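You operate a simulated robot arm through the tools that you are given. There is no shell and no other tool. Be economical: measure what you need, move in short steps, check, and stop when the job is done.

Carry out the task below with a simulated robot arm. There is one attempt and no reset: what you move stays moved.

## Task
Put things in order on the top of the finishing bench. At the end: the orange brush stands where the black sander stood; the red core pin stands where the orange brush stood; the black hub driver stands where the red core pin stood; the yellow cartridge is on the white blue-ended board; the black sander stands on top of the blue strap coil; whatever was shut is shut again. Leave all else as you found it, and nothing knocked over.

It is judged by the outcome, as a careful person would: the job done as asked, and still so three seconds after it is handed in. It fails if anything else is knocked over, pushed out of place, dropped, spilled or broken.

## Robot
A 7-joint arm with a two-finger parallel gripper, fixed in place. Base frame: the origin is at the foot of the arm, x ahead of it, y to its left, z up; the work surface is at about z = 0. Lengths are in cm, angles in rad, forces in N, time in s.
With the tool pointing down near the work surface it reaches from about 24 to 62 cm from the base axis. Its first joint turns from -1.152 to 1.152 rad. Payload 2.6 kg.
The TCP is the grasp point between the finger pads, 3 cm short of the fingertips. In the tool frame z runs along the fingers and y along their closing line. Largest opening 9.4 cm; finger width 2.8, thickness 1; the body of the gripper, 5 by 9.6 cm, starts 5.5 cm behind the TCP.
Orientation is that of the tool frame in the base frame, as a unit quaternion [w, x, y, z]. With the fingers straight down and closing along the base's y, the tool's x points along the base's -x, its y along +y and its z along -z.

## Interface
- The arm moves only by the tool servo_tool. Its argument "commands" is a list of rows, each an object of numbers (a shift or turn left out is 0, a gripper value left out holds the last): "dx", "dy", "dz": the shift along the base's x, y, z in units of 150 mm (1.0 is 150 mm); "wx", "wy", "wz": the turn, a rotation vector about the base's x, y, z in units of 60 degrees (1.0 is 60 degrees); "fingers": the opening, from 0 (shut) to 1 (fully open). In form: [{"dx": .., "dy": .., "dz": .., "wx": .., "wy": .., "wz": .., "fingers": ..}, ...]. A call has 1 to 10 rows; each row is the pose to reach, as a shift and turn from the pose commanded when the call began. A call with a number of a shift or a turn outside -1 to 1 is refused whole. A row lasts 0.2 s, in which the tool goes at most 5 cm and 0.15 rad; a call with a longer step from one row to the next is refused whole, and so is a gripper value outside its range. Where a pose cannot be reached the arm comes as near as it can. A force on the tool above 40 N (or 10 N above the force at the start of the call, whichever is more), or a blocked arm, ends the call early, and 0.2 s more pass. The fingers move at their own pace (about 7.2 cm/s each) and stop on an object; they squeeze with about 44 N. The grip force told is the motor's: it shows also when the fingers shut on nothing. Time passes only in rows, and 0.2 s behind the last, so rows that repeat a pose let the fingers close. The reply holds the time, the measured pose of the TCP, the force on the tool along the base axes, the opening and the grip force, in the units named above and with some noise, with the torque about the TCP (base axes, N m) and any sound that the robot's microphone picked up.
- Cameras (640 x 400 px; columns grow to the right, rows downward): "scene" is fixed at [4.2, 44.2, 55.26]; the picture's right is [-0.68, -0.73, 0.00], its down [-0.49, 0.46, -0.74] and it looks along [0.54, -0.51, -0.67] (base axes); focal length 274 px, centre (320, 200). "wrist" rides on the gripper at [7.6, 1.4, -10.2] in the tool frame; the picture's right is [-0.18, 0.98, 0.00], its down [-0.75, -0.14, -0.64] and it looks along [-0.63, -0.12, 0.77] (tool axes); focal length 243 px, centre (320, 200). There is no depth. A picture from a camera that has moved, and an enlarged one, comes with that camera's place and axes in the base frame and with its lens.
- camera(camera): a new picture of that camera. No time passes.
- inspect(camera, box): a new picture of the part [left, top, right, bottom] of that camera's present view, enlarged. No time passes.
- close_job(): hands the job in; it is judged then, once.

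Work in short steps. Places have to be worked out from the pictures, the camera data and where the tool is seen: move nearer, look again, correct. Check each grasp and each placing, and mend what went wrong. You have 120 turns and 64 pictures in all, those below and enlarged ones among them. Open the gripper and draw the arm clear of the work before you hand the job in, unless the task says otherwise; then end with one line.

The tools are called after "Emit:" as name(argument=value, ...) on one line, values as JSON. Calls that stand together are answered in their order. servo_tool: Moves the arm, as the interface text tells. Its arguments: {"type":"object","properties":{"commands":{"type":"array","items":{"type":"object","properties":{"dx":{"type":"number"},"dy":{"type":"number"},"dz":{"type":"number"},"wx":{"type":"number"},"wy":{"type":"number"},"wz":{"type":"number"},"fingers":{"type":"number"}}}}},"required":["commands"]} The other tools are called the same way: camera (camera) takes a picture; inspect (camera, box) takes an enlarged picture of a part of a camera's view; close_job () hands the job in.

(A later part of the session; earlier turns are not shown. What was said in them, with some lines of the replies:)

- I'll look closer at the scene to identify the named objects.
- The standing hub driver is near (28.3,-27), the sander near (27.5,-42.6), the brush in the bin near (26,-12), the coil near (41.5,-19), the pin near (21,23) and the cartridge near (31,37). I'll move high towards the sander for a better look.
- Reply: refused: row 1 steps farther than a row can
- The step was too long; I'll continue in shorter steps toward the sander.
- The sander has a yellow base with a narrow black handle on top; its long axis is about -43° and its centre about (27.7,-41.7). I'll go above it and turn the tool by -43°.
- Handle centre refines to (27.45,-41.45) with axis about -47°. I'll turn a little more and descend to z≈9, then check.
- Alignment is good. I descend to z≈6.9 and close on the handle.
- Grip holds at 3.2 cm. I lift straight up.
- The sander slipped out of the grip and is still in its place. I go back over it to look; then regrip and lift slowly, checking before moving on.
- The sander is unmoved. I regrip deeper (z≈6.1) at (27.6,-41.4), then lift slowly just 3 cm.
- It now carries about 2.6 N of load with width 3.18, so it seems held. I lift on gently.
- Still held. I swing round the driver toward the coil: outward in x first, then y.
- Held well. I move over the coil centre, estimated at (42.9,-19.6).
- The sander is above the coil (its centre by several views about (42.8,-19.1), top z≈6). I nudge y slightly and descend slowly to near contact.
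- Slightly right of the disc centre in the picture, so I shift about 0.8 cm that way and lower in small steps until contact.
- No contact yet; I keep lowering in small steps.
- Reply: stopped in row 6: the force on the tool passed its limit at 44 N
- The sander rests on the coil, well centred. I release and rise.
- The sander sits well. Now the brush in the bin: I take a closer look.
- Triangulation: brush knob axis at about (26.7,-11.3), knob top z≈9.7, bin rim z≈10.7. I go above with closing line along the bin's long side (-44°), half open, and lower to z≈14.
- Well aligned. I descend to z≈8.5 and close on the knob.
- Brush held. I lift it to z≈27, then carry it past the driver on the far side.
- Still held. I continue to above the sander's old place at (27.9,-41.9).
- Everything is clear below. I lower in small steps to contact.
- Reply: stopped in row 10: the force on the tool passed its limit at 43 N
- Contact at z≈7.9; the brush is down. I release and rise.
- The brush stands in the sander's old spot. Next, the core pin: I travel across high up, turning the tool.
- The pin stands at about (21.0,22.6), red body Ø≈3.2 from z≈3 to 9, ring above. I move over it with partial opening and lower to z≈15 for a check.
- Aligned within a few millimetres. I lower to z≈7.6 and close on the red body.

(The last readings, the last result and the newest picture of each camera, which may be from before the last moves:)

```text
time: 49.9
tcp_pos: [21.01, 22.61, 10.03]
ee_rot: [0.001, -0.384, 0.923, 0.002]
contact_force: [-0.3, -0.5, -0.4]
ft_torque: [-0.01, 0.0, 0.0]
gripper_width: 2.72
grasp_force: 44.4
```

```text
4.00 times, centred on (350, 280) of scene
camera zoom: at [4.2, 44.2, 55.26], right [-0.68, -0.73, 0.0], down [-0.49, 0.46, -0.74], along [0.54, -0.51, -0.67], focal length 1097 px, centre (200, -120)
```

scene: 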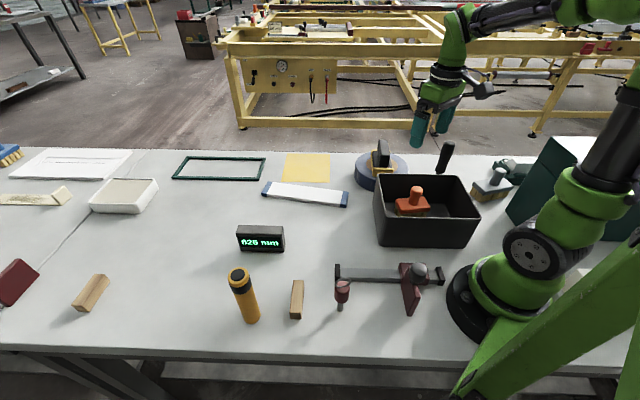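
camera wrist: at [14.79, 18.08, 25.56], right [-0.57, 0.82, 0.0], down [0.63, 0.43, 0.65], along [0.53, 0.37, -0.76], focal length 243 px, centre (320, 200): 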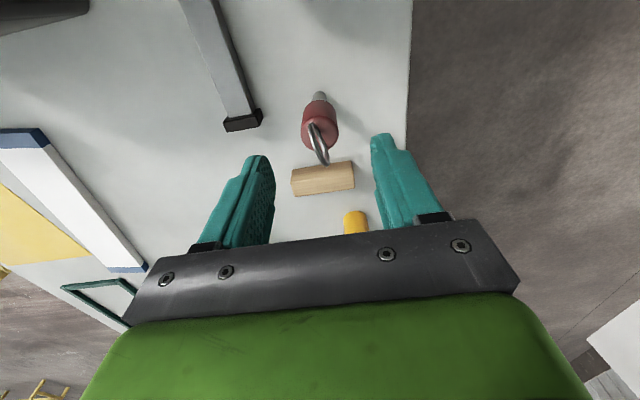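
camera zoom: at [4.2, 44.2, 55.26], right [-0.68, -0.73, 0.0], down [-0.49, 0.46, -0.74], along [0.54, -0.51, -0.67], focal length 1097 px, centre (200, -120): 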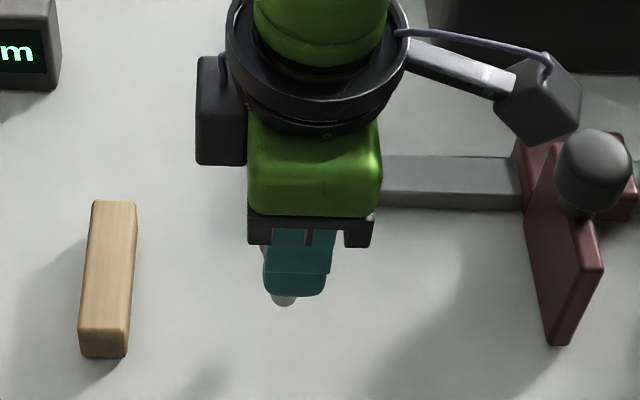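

It appears to be lifted. I raise it further and begin to swing to the bin, checking the hold.

Emit:
servo_tool(commands=[{"dz": 0.1}, {"dz": 0.25}, {"dz": 0.45}, {"dz": 0.65}, {"dz": 0.8}, {"dx": 0.1, "dy": -0.15, "dz": 0.9, "wz": -0.1}, {"dx": 0.25, "dy": -0.35, "dz": 0.9, "wz": -0.22}, {"dx": 0.4, "dy": -0.6, "dz": 0.9, "wz": -0.35}, {"dx": 0.5, "dy": -0.85, "dz": 0.9, "wz": -0.48}, {"dx": 0.55, "dy": -1.0, "dz": 0.9, "wz": -0.6}])

Emit:
camera(camera="scene")

```text
time: 52.1
tcp_pos: [29.44, 7.39, 23.71]
ee_rot: [0.003, -0.081, 0.997, 0.002]
contact_force: [0.3, 0.3, 0.4]
ft_torque: [0.0, -0.01, 0.01]
gripper_width: 2.7
grasp_force: 43.5
```

```text
27 pictures are left
```

scene: 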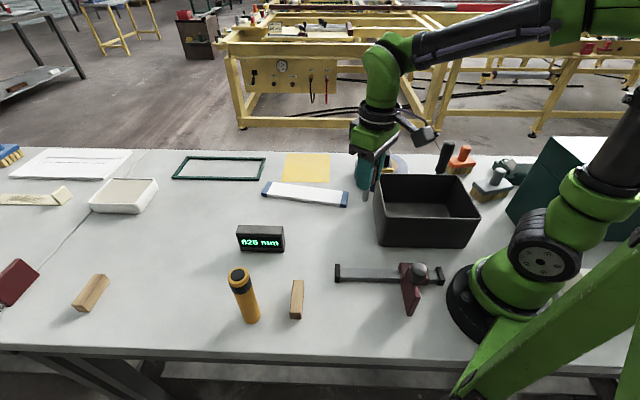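

Pin held. I continue to above the brush's old spot in the bin at (26.85,-11.35).

Emit:
servo_tool(commands=[{"dy": -0.15, "wz": -0.13}, {"dx": -0.03, "dy": -0.35, "wz": -0.27}, {"dx": -0.07, "dy": -0.6, "wz": -0.4}, {"dx": -0.11, "dy": -0.82, "wz": -0.54}, {"dx": -0.15, "dy": -0.95, "wz": -0.67}, {"dx": -0.17, "dy": -1.0, "wz": -0.8}, {"dx": -0.17, "dy": -1.0, "wz": -0.88}])

Emit:
servo_tool(commands=[{"dy": -0.1}, {"dy": -0.2, "dz": -0.1}, {"dy": -0.25, "dz": -0.25}, {"dy": -0.25, "dz": -0.45}, {"dy": -0.25, "dz": -0.65}, {"dy": -0.25, "dz": -0.77}])

Emit:
camera(camera="wrist")

Emit:
inspect(camera="scene", box=[350, 140, 510, 240])

```text
time: 53.7
tcp_pos: [26.57, -7.41, 23.53]
ee_rot: [0.004, 0.371, 0.929, 0.001]
contact_force: [0.4, -0.1, 0.0]
ft_torque: [-0.01, 0.01, -0.02]
gripper_width: 2.72
grasp_force: 43.4
```

```text
time: 55.1
tcp_pos: [26.72, -11.12, 12.0]
ee_rot: [0.003, 0.371, 0.928, 0.0]
contact_force: [0.0, -0.1, -1.1]
ft_torque: [0.04, -0.01, 0.03]
gripper_width: 2.76
grasp_force: 43.9
```

```text
26 pictures are left
camera wrist: at [22.21, -4.91, 22.19], right [0.81, 0.59, 0.0], down [0.44, -0.62, 0.65], along [0.38, -0.52, -0.76], focal length 243 px, centre (320, 200)
```

wrist: 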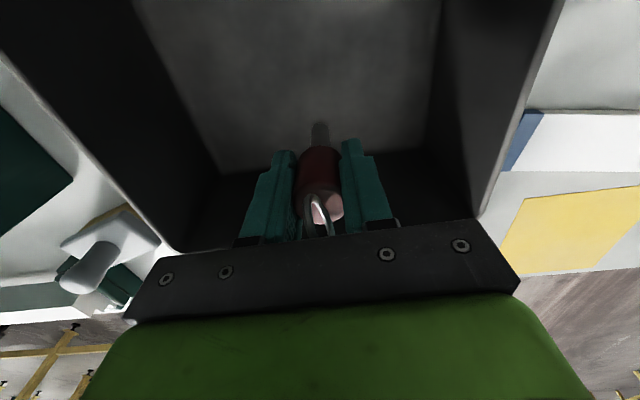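

```text
4.00 times, centred on (430, 190) of scene
camera zoom: at [4.2, 44.2, 55.26], right [-0.68, -0.73, 0.0], down [-0.49, 0.46, -0.74], along [0.54, -0.51, -0.67], focal length 1097 px, centre (-120, 240)
```

zoom: 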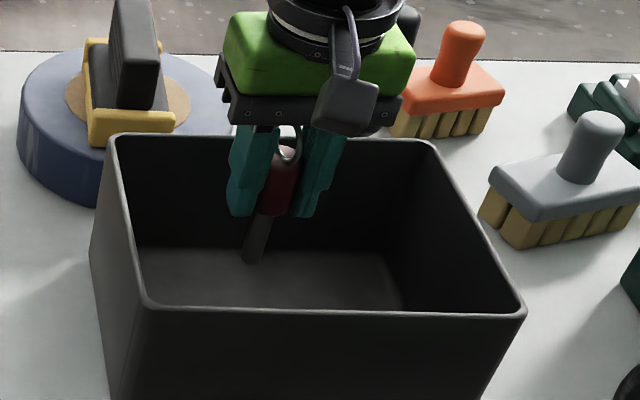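

Pin upright over the right spot. I lower to just above the bin floor.

Emit:
servo_tool(commands=[{"dx": 0.007, "dy": -0.012, "dz": -0.1}, {"dx": 0.007, "dy": -0.012, "dz": -0.18}, {"dx": 0.007, "dy": -0.012, "dz": -0.22}, {"dx": 0.007, "dy": -0.012, "dz": -0.245}, {"dx": 0.007, "dy": -0.012, "dz": -0.25}])

Emit:
servo_tool(commands=[{"dz": -0.006}, {"dz": -0.012}, {"dz": -0.012}])

```text
time: 56.3
tcp_pos: [26.81, -11.4, 8.25]
ee_rot: [0.004, 0.372, 0.928, 0.0]
contact_force: [-4.5, 0.9, 15.1]
ft_torque: [0.14, 0.36, -0.03]
gripper_width: 2.73
grasp_force: 44.3
```

```text
time: 57.1
tcp_pos: [26.89, -11.58, 8.16]
ee_rot: [0.006, 0.371, 0.929, -0.001]
contact_force: [-7.9, 0.1, 38.7]
ft_torque: [-0.04, 0.51, -0.05]
gripper_width: 2.75
grasp_force: 44.3
```

It is firmly on the floor (38 N); I ease up 2 mm before releasing.

Emit:
servo_tool(commands=[{"dz": 0.008}, {"dz": 0.014}, {"dz": 0.014}])

```text
time: 57.9
tcp_pos: [26.81, -11.33, 8.2]
ee_rot: [0.001, 0.371, 0.929, 0.0]
contact_force: [0.0, 0.3, -0.6]
ft_torque: [0.01, 0.04, 0.0]
gripper_width: 2.74
grasp_force: 43.8
```

Force is now near zero: the pin is just at the floor. I release slowly and rise.

Emit:
servo_tool(commands=[{"dz": -0.003, "fingers": 0.4}, {"dz": -0.003, "fingers": 0.5}, {"dz": -0.003, "fingers": 0.5}, {"dz": 0.1}, {"dz": 0.3}, {"dz": 0.6}, {"dz": 0.9}, {"dz": 1.0}])

Emit:
inspect(camera="scene", box=[350, 130, 510, 230])

Emit:
camera(camera="wrist")

```text
time: 59.7
tcp_pos: [26.83, -11.44, 23.44]
ee_rot: [0.004, 0.37, 0.929, 0.001]
contact_force: [-0.7, -0.1, -0.2]
ft_torque: [0.02, -0.01, -0.02]
gripper_width: 4.69
grasp_force: 0.1
```

```text
4.00 times, centred on (430, 180) of scene
camera zoom: at [4.2, 44.2, 55.26], right [-0.68, -0.73, 0.0], down [-0.49, 0.46, -0.74], along [0.54, -0.51, -0.67], focal length 1097 px, centre (-120, 280)
```

zoom: 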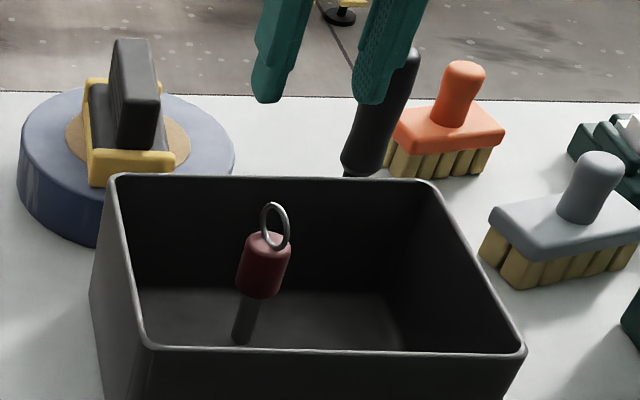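

```text
23 pictures are left
camera wrist: at [22.32, -5.15, 33.62], right [0.81, 0.59, 0.0], down [0.45, -0.62, 0.65], along [0.38, -0.52, -0.76], focal length 243 px, centre (320, 200)
```

wrist: 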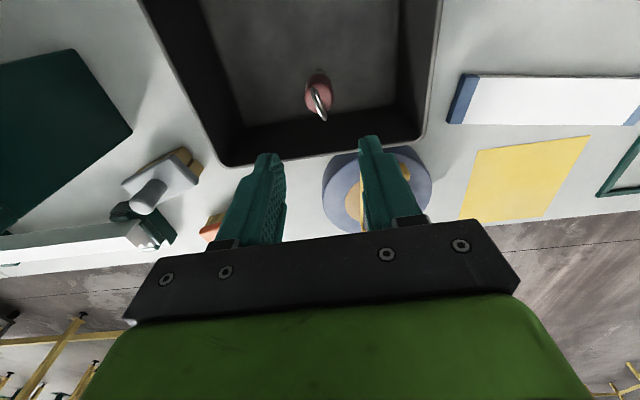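

The pin stands in the bin. Now the hub driver, standing at about (28.1,-27.0) with top z≈16.7: I move above it.

Emit:
servo_tool(commands=[{"dx": 0.01, "dy": -0.1, "dz": 0.1, "fingers": 0.65}, {"dx": 0.03, "dy": -0.3, "dz": 0.15}, {"dx": 0.05, "dy": -0.55, "dz": 0.15}, {"dx": 0.07, "dy": -0.8, "dz": 0.15}, {"dx": 0.085, "dy": -0.97, "dz": 0.15}, {"dx": 0.085, "dy": -1.0, "dz": 0.15}, {"dx": 0.085, "dy": -1.0, "dz": 0.15}])

Emit:
camera(camera="wrist")

Emit:
inspect(camera="scene", box=[380, 90, 540, 190])

```text
time: 61.3
tcp_pos: [28.16, -26.47, 25.69]
ee_rot: [0.003, 0.371, 0.929, 0.0]
contact_force: [0.1, 0.7, 0.5]
ft_torque: [-0.02, -0.02, -0.02]
gripper_width: 6.14
grasp_force: 0.1
```

```text
22 pictures are left
camera wrist: at [23.54, -20.18, 35.8], right [0.81, 0.59, 0.0], down [0.44, -0.62, 0.65], along [0.38, -0.52, -0.76], focal length 243 px, centre (320, 200)
```

wrist: 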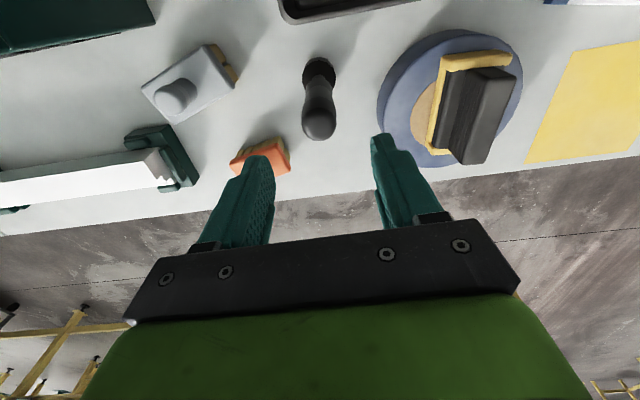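

```text
4.00 times, centred on (460, 140) of scene
camera zoom: at [4.2, 44.2, 55.26], right [-0.68, -0.73, 0.0], down [-0.49, 0.46, -0.74], along [0.54, -0.51, -0.67], focal length 1097 px, centre (-240, 440)
```

zoom: 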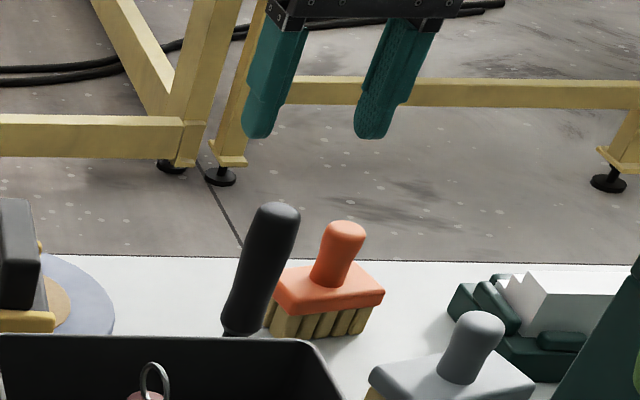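

The driver is centred between the fingers. I descend to z≈12.6 and close.

Emit:
servo_tool(commands=[{"dy": -0.01, "dz": -0.2}, {"dy": -0.01, "dz": -0.42}, {"dy": -0.01, "dz": -0.62}, {"dy": -0.01, "dz": -0.78}, {"dy": -0.01, "dz": -0.87}, {"dy": -0.01, "dz": -0.87, "fingers": 0.35}, {"dy": -0.01, "dz": -0.87, "fingers": 0}, {"dy": -0.01, "dz": -0.87, "fingers": 0}, {"dy": -0.01, "dz": -0.87, "fingers": 0}])

Emit:
servo_tool(commands=[{"dz": 0.02}, {"dz": 0.05}, {"dz": 0.08}, {"dz": 0.12}, {"dz": 0.16}])

Emit:
inspect(camera="scene", box=[380, 90, 540, 190])

```text
time: 63.3
tcp_pos: [28.09, -26.53, 12.5]
ee_rot: [0.003, 0.371, 0.929, 0.0]
contact_force: [0.3, 0.0, -1.3]
ft_torque: [0.03, 0.0, -0.01]
gripper_width: 2.91
grasp_force: 44.4
```

```text
time: 64.5
tcp_pos: [28.13, -26.59, 14.91]
ee_rot: [0.003, 0.371, 0.929, 0.0]
contact_force: [-0.8, -0.1, -1.7]
ft_torque: [-0.01, 0.03, -0.02]
gripper_width: 2.92
grasp_force: 43.8
```

```text
4.00 times, centred on (460, 140) of scene
camera zoom: at [4.2, 44.2, 55.26], right [-0.68, -0.73, 0.0], down [-0.49, 0.46, -0.74], along [0.54, -0.51, -0.67], focal length 1097 px, centre (-240, 440)
```

zoom: 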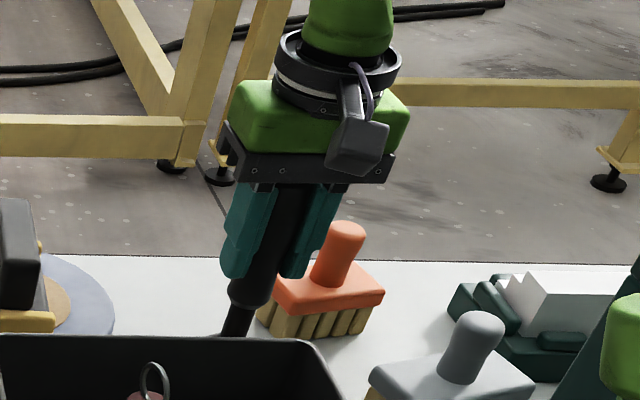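

Held and upright. I lift to z≈29 and carry it across toward (21.0,22.6).

Emit:
servo_tool(commands=[{"dz": 0.12}, {"dz": 0.3}, {"dz": 0.5}, {"dz": 0.7}, {"dz": 0.87}, {"dz": 0.95}])

Emit:
servo_tool(commands=[{"dx": 0.02, "dy": 0.12, "wz": 0.13}, {"dx": 0.04, "dy": 0.3, "wz": 0.26}, {"dx": 0.06, "dy": 0.5, "wz": 0.39}, {"dx": 0.08, "dy": 0.7, "wz": 0.52}, {"dx": 0.1, "dy": 0.9, "wz": 0.62}, {"dx": 0.1, "dy": 1.0, "wz": 0.72}])

Emit:
servo_tool(commands=[{"dy": 0.12, "wz": 0.1}, {"dy": 0.3, "wz": 0.2}, {"dy": 0.55, "wz": 0.3}, {"dy": 0.8, "wz": 0.35}, {"dy": 0.95, "wz": 0.35}, {"dy": 1.0, "wz": 0.35}])

Emit:
servo_tool(commands=[{"dx": -0.03, "dy": 0.12, "wz": 0.1}, {"dx": -0.1, "dy": 0.3, "wz": 0.2}, {"dx": -0.2, "dy": 0.55, "wz": 0.3}, {"dx": -0.3, "dy": 0.8, "wz": 0.35}, {"dx": -0.4, "dy": 0.95, "wz": 0.35}, {"dx": -0.42, "dy": 1.0, "wz": 0.35}])

```text
time: 65.9
tcp_pos: [28.16, -26.54, 29.28]
ee_rot: [0.003, 0.37, 0.929, 0.0]
contact_force: [0.5, -1.1, -2.5]
ft_torque: [-0.01, 0.0, 0.01]
gripper_width: 2.91
grasp_force: 43.2
```

```text
time: 67.3
tcp_pos: [29.56, -11.45, 29.09]
ee_rot: [0.002, 0.001, 1.0, 0.002]
contact_force: [-0.1, 0.0, -2.4]
ft_torque: [0.01, 0.03, -0.01]
gripper_width: 2.93
grasp_force: 43.9
```

```text
time: 68.7
tcp_pos: [29.72, 3.46, 29.2]
ee_rot: [0.003, -0.18, 0.984, 0.002]
contact_force: [-0.3, -0.2, -3.0]
ft_torque: [-0.03, 0.01, 0.01]
gripper_width: 2.9
grasp_force: 43.9
```

```text
time: 70.1
tcp_pos: [23.28, 18.37, 29.14]
ee_rot: [0.003, -0.356, 0.934, 0.002]
contact_force: [-0.1, 0.0, -2.4]
ft_torque: [-0.02, 0.01, 0.0]
gripper_width: 2.9
grasp_force: 43.7
```

Now above the pin's old place; I lower to z≈15.5 and check.

Emit:
servo_tool(commands=[{"dx": -0.05, "dy": 0.1}, {"dx": -0.1, "dy": 0.2, "dz": -0.1}, {"dx": -0.152, "dy": 0.282, "dz": -0.25}, {"dx": -0.152, "dy": 0.282, "dz": -0.45}, {"dx": -0.152, "dy": 0.282, "dz": -0.65}, {"dx": -0.152, "dy": 0.282, "dz": -0.82}, {"dx": -0.152, "dy": 0.282, "dz": -0.92}])

Emit:
inspect(camera="scene", box=[270, 230, 430, 330])

Emit:
camera(camera="wrist")

```text
time: 71.7
tcp_pos: [21.04, 22.78, 15.24]
ee_rot: [0.004, -0.355, 0.935, 0.004]
contact_force: [0.3, -0.1, -2.3]
ft_torque: [0.0, 0.02, -0.01]
gripper_width: 2.93
grasp_force: 43.9
```

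```text
4.00 times, centred on (350, 280) of scene
camera zoom: at [4.2, 44.2, 55.26], right [-0.68, -0.73, 0.0], down [-0.49, 0.46, -0.74], along [0.54, -0.51, -0.67], focal length 1097 px, centre (200, -120)
```

zoom: 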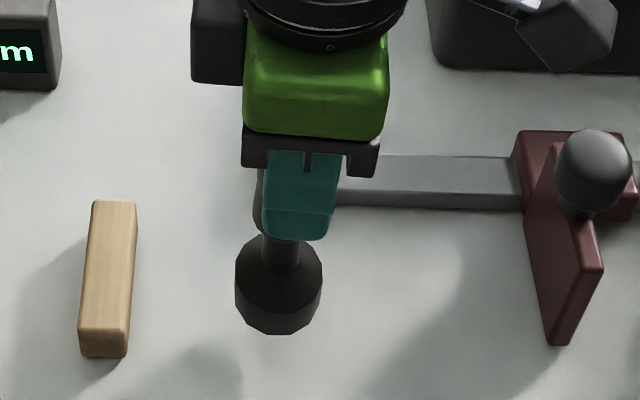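

```text
18 pictures are left
camera wrist: at [14.45, 18.61, 25.55], right [-0.52, 0.86, 0.0], down [0.66, 0.39, 0.65], along [0.55, 0.34, -0.76], focal length 243 px, centre (320, 200)
```

wrist: 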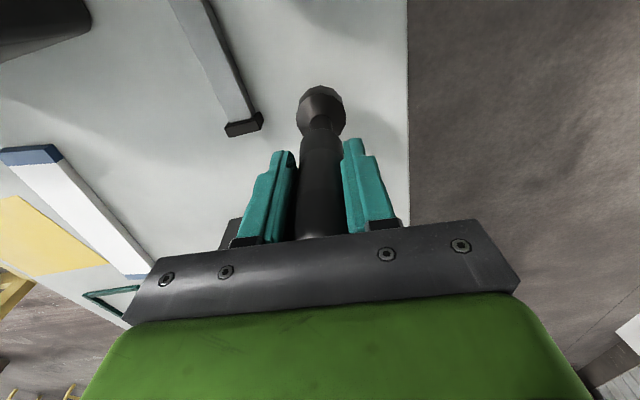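

Upright and clear. I lower to near contact, then in millimetre steps.

Emit:
servo_tool(commands=[{"dy": -0.01, "dz": -0.08}, {"dy": -0.01, "dz": -0.14}, {"dy": -0.01, "dz": -0.16}, {"dy": -0.01, "dz": -0.17}, {"dy": -0.01, "dz": -0.175}])

Emit:
servo_tool(commands=[{"dz": -0.004}, {"dz": -0.008}, {"dz": -0.008}])

```text
time: 72.9
tcp_pos: [21.01, 22.57, 12.68]
ee_rot: [0.003, -0.356, 0.934, 0.003]
contact_force: [0.9, 0.0, -1.2]
ft_torque: [-0.04, 0.02, 0.01]
gripper_width: 2.92
grasp_force: 44.2
```

```text
time: 73.7
tcp_pos: [21.01, 22.5, 12.58]
ee_rot: [0.002, -0.356, 0.935, 0.002]
contact_force: [-0.2, -0.2, -2.5]
ft_torque: [-0.02, -0.04, -0.02]
gripper_width: 2.91
grasp_force: 44.0
```

Emit:
servo_tool(commands=[{"dz": -0.005}, {"dz": -0.009}, {"dz": -0.009}])

```text
time: 74.5
tcp_pos: [21.0, 22.54, 12.39]
ee_rot: [0.003, -0.355, 0.935, 0.003]
contact_force: [-2.0, -2.9, 8.7]
ft_torque: [-0.41, 0.27, -0.03]
gripper_width: 2.91
grasp_force: 43.8
```

Contact with light force (≈9 N). I release and rise.

Emit:
servo_tool(commands=[{"dz": 0.003, "fingers": 0.45}, {"dz": 0.003, "fingers": 0.55}, {"dz": 0.003, "fingers": 0.6}, {"dz": 0.1}, {"dz": 0.3}, {"dz": 0.6}, {"dz": 0.9}])

Emit:
camera(camera="scene")

Emit:
camera(camera="wrist")

```text
time: 76.1
tcp_pos: [21.07, 22.35, 26.02]
ee_rot: [0.001, -0.356, 0.934, 0.004]
contact_force: [-0.3, 0.2, -0.3]
ft_torque: [0.01, -0.04, 0.01]
gripper_width: 5.65
grasp_force: 0.1
```

```text
17 pictures are left
```

scene: 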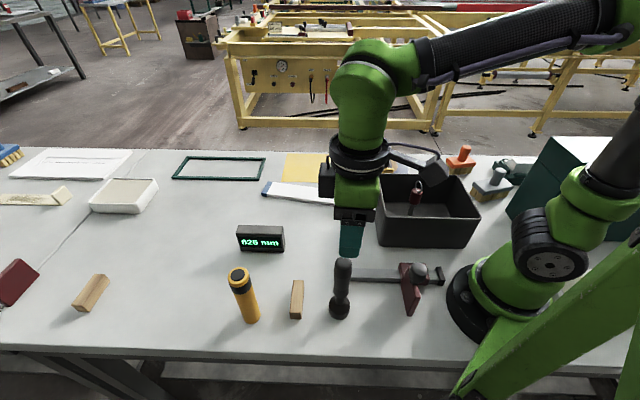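

```text
16 pictures are left
camera wrist: at [14.51, 18.36, 36.22], right [-0.52, 0.86, 0.0], down [0.66, 0.39, 0.65], along [0.55, 0.34, -0.76], focal length 243 px, centre (320, 200)
```

wrist: 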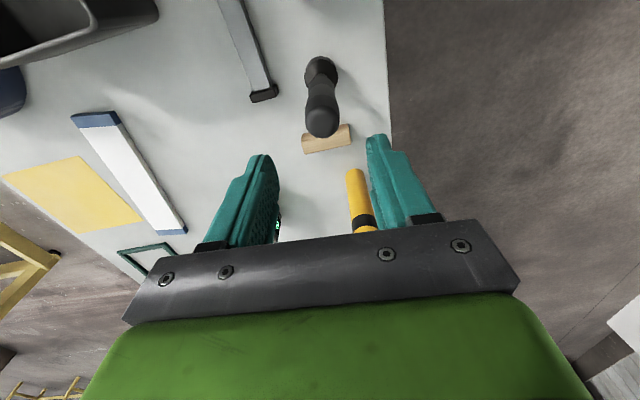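

The driver stands at the pin's old spot. Now the yellow cartridge near (31.6,36.7), top z≈16: I move over it.

Emit:
servo_tool(commands=[{"dx": 0.1, "dy": 0.15, "dz": 0.05}, {"dx": 0.26, "dy": 0.37, "dz": 0.05}, {"dx": 0.43, "dy": 0.6, "dz": 0.05}, {"dx": 0.6, "dy": 0.82, "dz": 0.05, "fingers": 0.75}, {"dx": 0.7, "dy": 0.955, "dz": 0.05}, {"dx": 0.7, "dy": 0.955, "dz": 0.0}])

Emit:
camera(camera="wrist")

Emit:
inspect(camera="scene", box=[170, 210, 370, 335])

```text
time: 77.5
tcp_pos: [31.64, 36.83, 26.01]
ee_rot: [0.002, -0.356, 0.934, 0.003]
contact_force: [0.5, 0.8, 0.2]
ft_torque: [-0.02, 0.0, 0.0]
gripper_width: 7.06
grasp_force: 0.0
```

```text
15 pictures are left
camera wrist: at [24.97, 32.8, 36.18], right [-0.52, 0.86, 0.0], down [0.65, 0.39, 0.65], along [0.55, 0.34, -0.76], focal length 243 px, centre (320, 200)
```

wrist: 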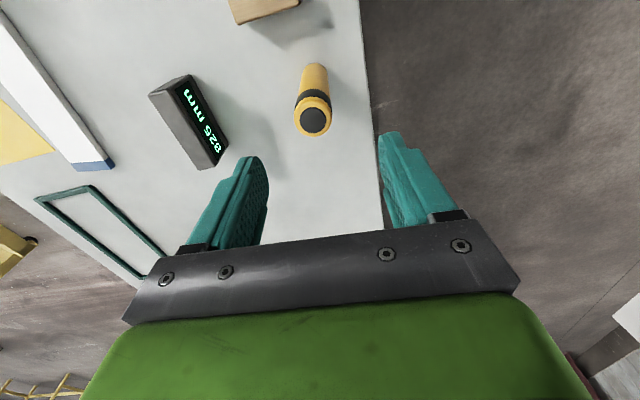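

```text
3.20 times, centred on (270, 272) of scene
camera zoom: at [4.2, 44.2, 55.26], right [-0.68, -0.73, 0.0], down [-0.49, 0.46, -0.74], along [0.54, -0.51, -0.67], focal length 877 px, centre (480, -32)
```

zoom: 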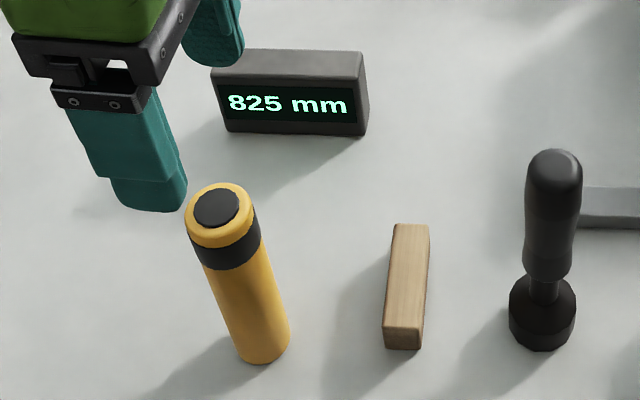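

The cartridge axis is at (32.1,36.55), top z≈15.8. I correct the offset, descend to z≈12 and close.

Emit:
servo_tool(commands=[{"dx": 0.031, "dy": -0.019, "dz": -0.15}, {"dx": 0.031, "dy": -0.019, "dz": -0.35}, {"dx": 0.031, "dy": -0.019, "dz": -0.55}, {"dx": 0.031, "dy": -0.019, "dz": -0.75}, {"dx": 0.031, "dy": -0.019, "dz": -0.88}, {"dx": 0.031, "dy": -0.019, "dz": -0.93}, {"dx": 0.031, "dy": -0.019, "dz": -0.93, "fingers": 0.4}, {"dx": 0.031, "dy": -0.019, "dz": -0.93, "fingers": 0}, {"dx": 0.031, "dy": -0.019, "dz": -0.93, "fingers": 0}, {"dx": 0.031, "dy": -0.019, "dz": -0.93, "fingers": 0}])

Emit:
servo_tool(commands=[{"dz": 0.02}, {"dz": 0.05}, {"dz": 0.08}, {"dz": 0.12}, {"dz": 0.16}])

Emit:
inspect(camera="scene", box=[170, 210, 370, 335])

```text
time: 79.7
tcp_pos: [31.99, 36.54, 11.98]
ee_rot: [0.002, -0.356, 0.934, 0.002]
contact_force: [0.1, -0.4, -1.4]
ft_torque: [-0.05, -0.08, 0.01]
gripper_width: 3.59
grasp_force: 44.4
```

```text
time: 80.9
tcp_pos: [31.99, 36.54, 14.45]
ee_rot: [0.002, -0.356, 0.934, 0.003]
contact_force: [-1.1, -0.5, -2.9]
ft_torque: [0.0, 0.04, -0.01]
gripper_width: 3.58
grasp_force: 43.7
```

```text
3.20 times, centred on (270, 272) of scene
camera zoom: at [4.2, 44.2, 55.26], right [-0.68, -0.73, 0.0], down [-0.49, 0.46, -0.74], along [0.54, -0.51, -0.67], focal length 877 px, centre (480, -32)
```

zoom: 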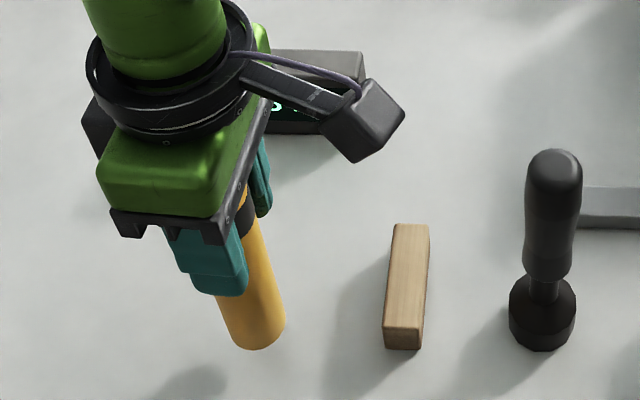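

Held. I lift and carry it toward the board.

Emit:
servo_tool(commands=[{"dz": 0.1}, {"dz": 0.25}, {"dz": 0.42}, {"dz": 0.6, "dy": -0.05}, {"dz": 0.65, "dx": 0.1, "dy": -0.2, "wz": -0.1}, {"dz": 0.65, "dx": 0.22, "dy": -0.42, "wz": -0.2}, {"dz": 0.65, "dx": 0.34, "dy": -0.65, "wz": -0.3}, {"dz": 0.65, "dx": 0.45, "dy": -0.88, "wz": -0.4}, {"dz": 0.65, "dx": 0.5, "dy": -1.0, "wz": -0.45}])

Emit:
servo_tool(commands=[{"dx": 0.06, "dy": -0.12, "wz": -0.05}, {"dx": 0.17, "dy": -0.32, "wz": -0.12}, {"dx": 0.3, "dy": -0.55, "wz": -0.2}, {"dx": 0.43, "dy": -0.76, "wz": -0.25}, {"dx": 0.55, "dy": -0.9, "wz": -0.25}, {"dx": 0.6, "dy": -0.95, "wz": -0.25}, {"dx": 0.6, "dy": -0.95, "wz": -0.25}])

Emit:
camera(camera="wrist")

Emit:
camera(camera="scene")

```text
time: 82.9
tcp_pos: [39.52, 21.54, 24.23]
ee_rot: [0.003, -0.127, 0.992, 0.001]
contact_force: [0.0, 0.0, -3.8]
ft_torque: [-0.04, 0.0, 0.01]
gripper_width: 3.57
grasp_force: 43.9
```

```text
time: 84.5
tcp_pos: [48.43, 7.26, 24.14]
ee_rot: [0.003, 0.003, 1.0, 0.002]
contact_force: [-0.4, 0.3, -3.0]
ft_torque: [0.01, 0.03, 0.01]
gripper_width: 3.56
grasp_force: 43.8
```

```text
12 pictures are left
camera wrist: at [40.93, 8.71, 34.39], right [0.19, 0.98, 0.0], down [0.75, -0.15, 0.65], along [0.64, -0.12, -0.76], focal length 243 px, centre (320, 200)
```

wrist: 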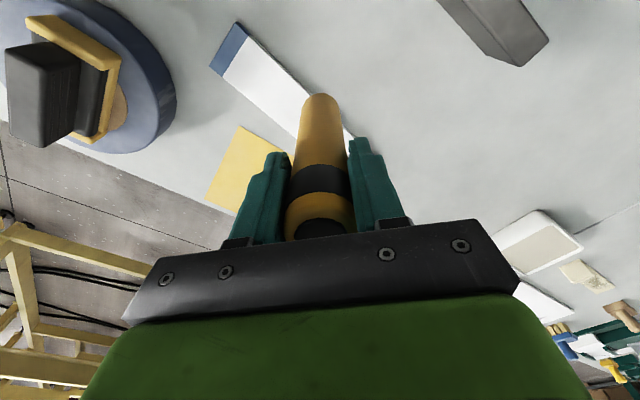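

```text
11 pictures are left
```

scene: 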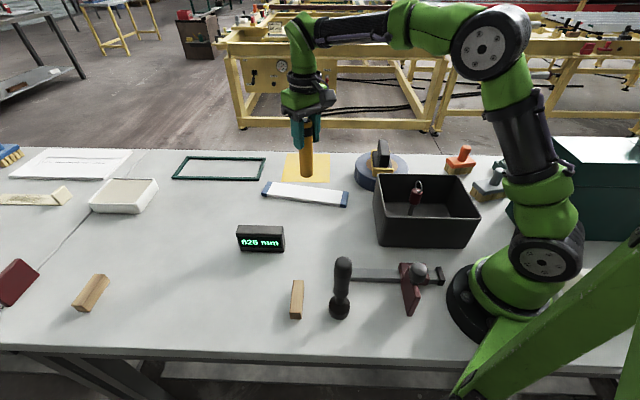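

The board's centre line runs from (43.3,-3) at about 35.6°; I'll place the cartridge at (52.2,3.4). I move there and lower to z≈16.

Emit:
servo_tool(commands=[{"dx": 0.1, "dy": -0.1}, {"dx": 0.2, "dy": -0.2}, {"dx": 0.251, "dy": -0.26, "dz": -0.1}, {"dx": 0.251, "dy": -0.26, "dz": -0.25}, {"dx": 0.251, "dy": -0.26, "dz": -0.4}, {"dx": 0.251, "dy": -0.26, "dz": -0.5}, {"dx": 0.251, "dy": -0.26, "dz": -0.55}])

Emit:
inspect(camera="scene", box=[230, 130, 390, 230])

Emit:
camera(camera="wrist")

```text
time: 86.1
tcp_pos: [52.26, 3.51, 15.85]
ee_rot: [0.002, 0.003, 1.0, 0.001]
contact_force: [0.0, 0.1, -3.9]
ft_torque: [-0.04, -0.01, 0.02]
gripper_width: 3.57
grasp_force: 43.8
```

```text
4.00 times, centred on (310, 180) of scene
camera zoom: at [4.2, 44.2, 55.26], right [-0.68, -0.73, 0.0], down [-0.49, 0.46, -0.74], along [0.54, -0.51, -0.67], focal length 1097 px, centre (360, 280)
```

zoom: 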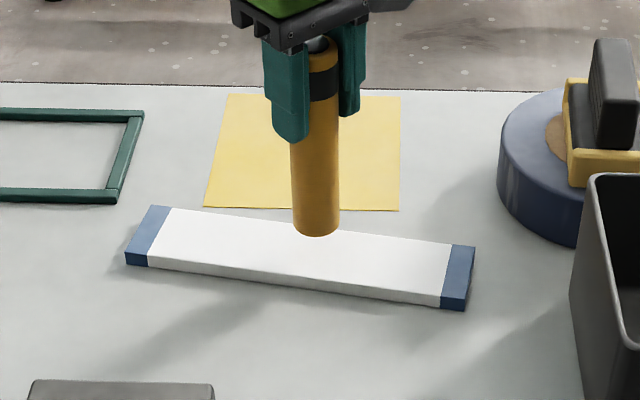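

```text
9 pictures are left
camera wrist: at [44.68, 4.86, 26.08], right [0.19, 0.98, 0.0], down [0.75, -0.15, 0.65], along [0.63, -0.12, -0.76], focal length 243 px, centre (320, 200)
```

wrist: 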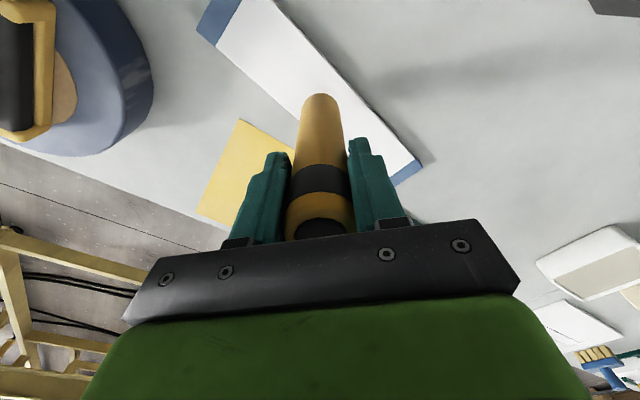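

The cartridge should land on the board's mid-line. I lower to just above, then in millimetre steps.

Emit:
servo_tool(commands=[{"dz": -0.05}, {"dz": -0.09}, {"dz": -0.11}, {"dz": -0.12}, {"dz": -0.127}, {"dz": -0.134}, {"dz": -0.134}])

```text
time: 87.7
tcp_pos: [52.22, 3.42, 13.9]
ee_rot: [0.003, 0.002, 1.0, 0.002]
contact_force: [-0.3, -0.3, -2.7]
ft_torque: [-0.03, 0.02, 0.01]
gripper_width: 3.53
grasp_force: 43.9
```

Emit:
servo_tool(commands=[{"dz": -0.006}, {"dz": -0.012}, {"dz": -0.018}, {"dz": -0.018}])

```text
time: 88.7
tcp_pos: [52.21, 3.38, 13.67]
ee_rot: [0.003, 0.002, 1.0, 0.002]
contact_force: [0.7, 0.1, -2.5]
ft_torque: [0.02, 0.02, -0.04]
gripper_width: 3.54
grasp_force: 43.9
```

Emit:
servo_tool(commands=[{"dz": -0.006}, {"dz": -0.012}, {"dz": -0.018}, {"dz": -0.018}])

```text
time: 89.7
tcp_pos: [52.19, 3.49, 13.37]
ee_rot: [0.003, 0.002, 1.0, 0.002]
contact_force: [-0.1, 0.0, -2.9]
ft_torque: [0.01, -0.01, 0.0]
gripper_width: 3.53
grasp_force: 44.1
```

Emit:
servo_tool(commands=[{"dz": -0.006}, {"dz": -0.012}, {"dz": -0.018}, {"dz": -0.018}])

Emit:
inspect(camera="scene", box=[230, 130, 390, 230])

```text
time: 90.7
tcp_pos: [52.29, 3.33, 13.24]
ee_rot: [0.005, 0.002, 1.0, 0.002]
contact_force: [-3.0, -0.9, 10.2]
ft_torque: [-0.2, 0.36, -0.03]
gripper_width: 3.53
grasp_force: 43.9
```

```text
4.00 times, centred on (310, 180) of scene
camera zoom: at [4.19, 44.2, 55.26], right [-0.68, -0.73, 0.0], down [-0.49, 0.46, -0.74], along [0.54, -0.51, -0.67], focal length 1097 px, centre (360, 280)
```

zoom: 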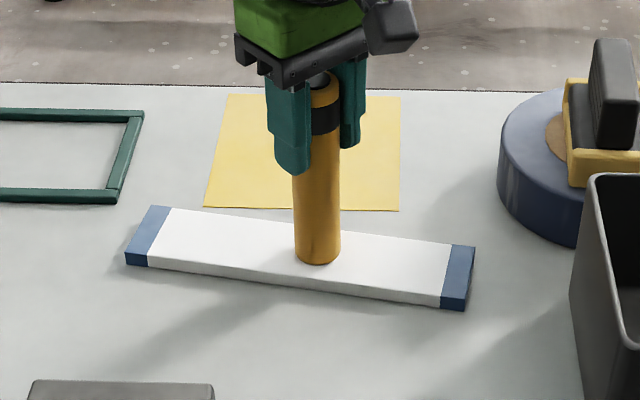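

The cartridge is in light contact (≈10 N) in the middle of the board. I release and rise.

Emit:
servo_tool(commands=[{"dz": 0.004, "fingers": 0.5}, {"dz": 0.004, "fingers": 0.6}, {"dz": 0.004, "fingers": 0.7}, {"dz": 0.1}, {"dz": 0.35}, {"dz": 0.65}, {"dz": 0.9}])

Emit:
servo_tool(commands=[{"dx": -0.2, "dz": 0.1}, {"dx": -0.45, "dy": -0.1, "dz": 0.2}, {"dx": -0.7, "dy": -0.2, "dz": 0.3}, {"dx": -0.9, "dy": -0.3, "dz": 0.4}, {"dx": -0.9, "dy": -0.3, "dz": 0.4}])

Emit:
camera(camera="scene")

Emit:
camera(camera="wrist")

```text
time: 92.3
tcp_pos: [52.19, 3.44, 26.67]
ee_rot: [0.003, 0.003, 1.0, 0.002]
contact_force: [-0.1, 0.3, -0.5]
ft_torque: [-0.03, -0.02, 0.02]
gripper_width: 6.59
grasp_force: 0.1
```

```text
time: 93.5
tcp_pos: [38.64, -1.05, 32.6]
ee_rot: [0.003, 0.002, 1.0, 0.002]
contact_force: [-0.7, 1.0, 0.2]
ft_torque: [0.0, 0.0, -0.01]
gripper_width: 6.56
grasp_force: 0.1
```

```text
7 pictures are left
```

scene: 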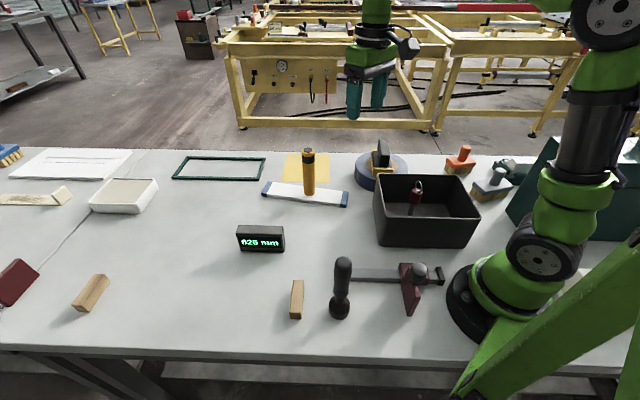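

```text
6 pictures are left
camera wrist: at [31.13, 0.36, 42.89], right [0.19, 0.98, 0.0], down [0.75, -0.15, 0.65], along [0.64, -0.12, -0.76], focal length 243 px, centre (320, 200)
```

wrist: 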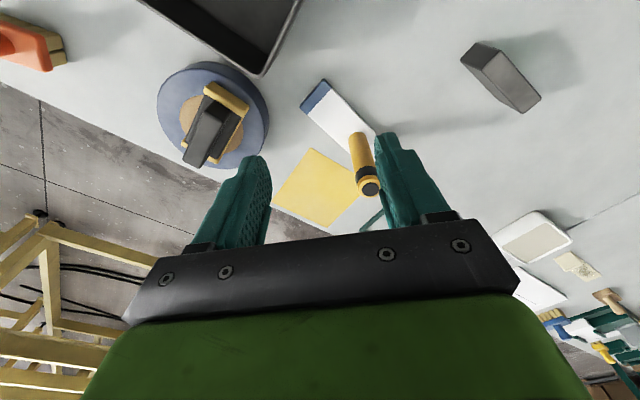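

Everything stands in its place, nothing shut was opened, and the arm is clear with the gripper open. I hand the job in.

Emit:
close_job()

```text
The job is handed in.
```

The job is handed in: the brush, core pin, hub driver, cartridge and sander all stand where you asked. I opened nothing, so there was nothing to shut again. The sander slipped from my first grip but stayed upright and in place.
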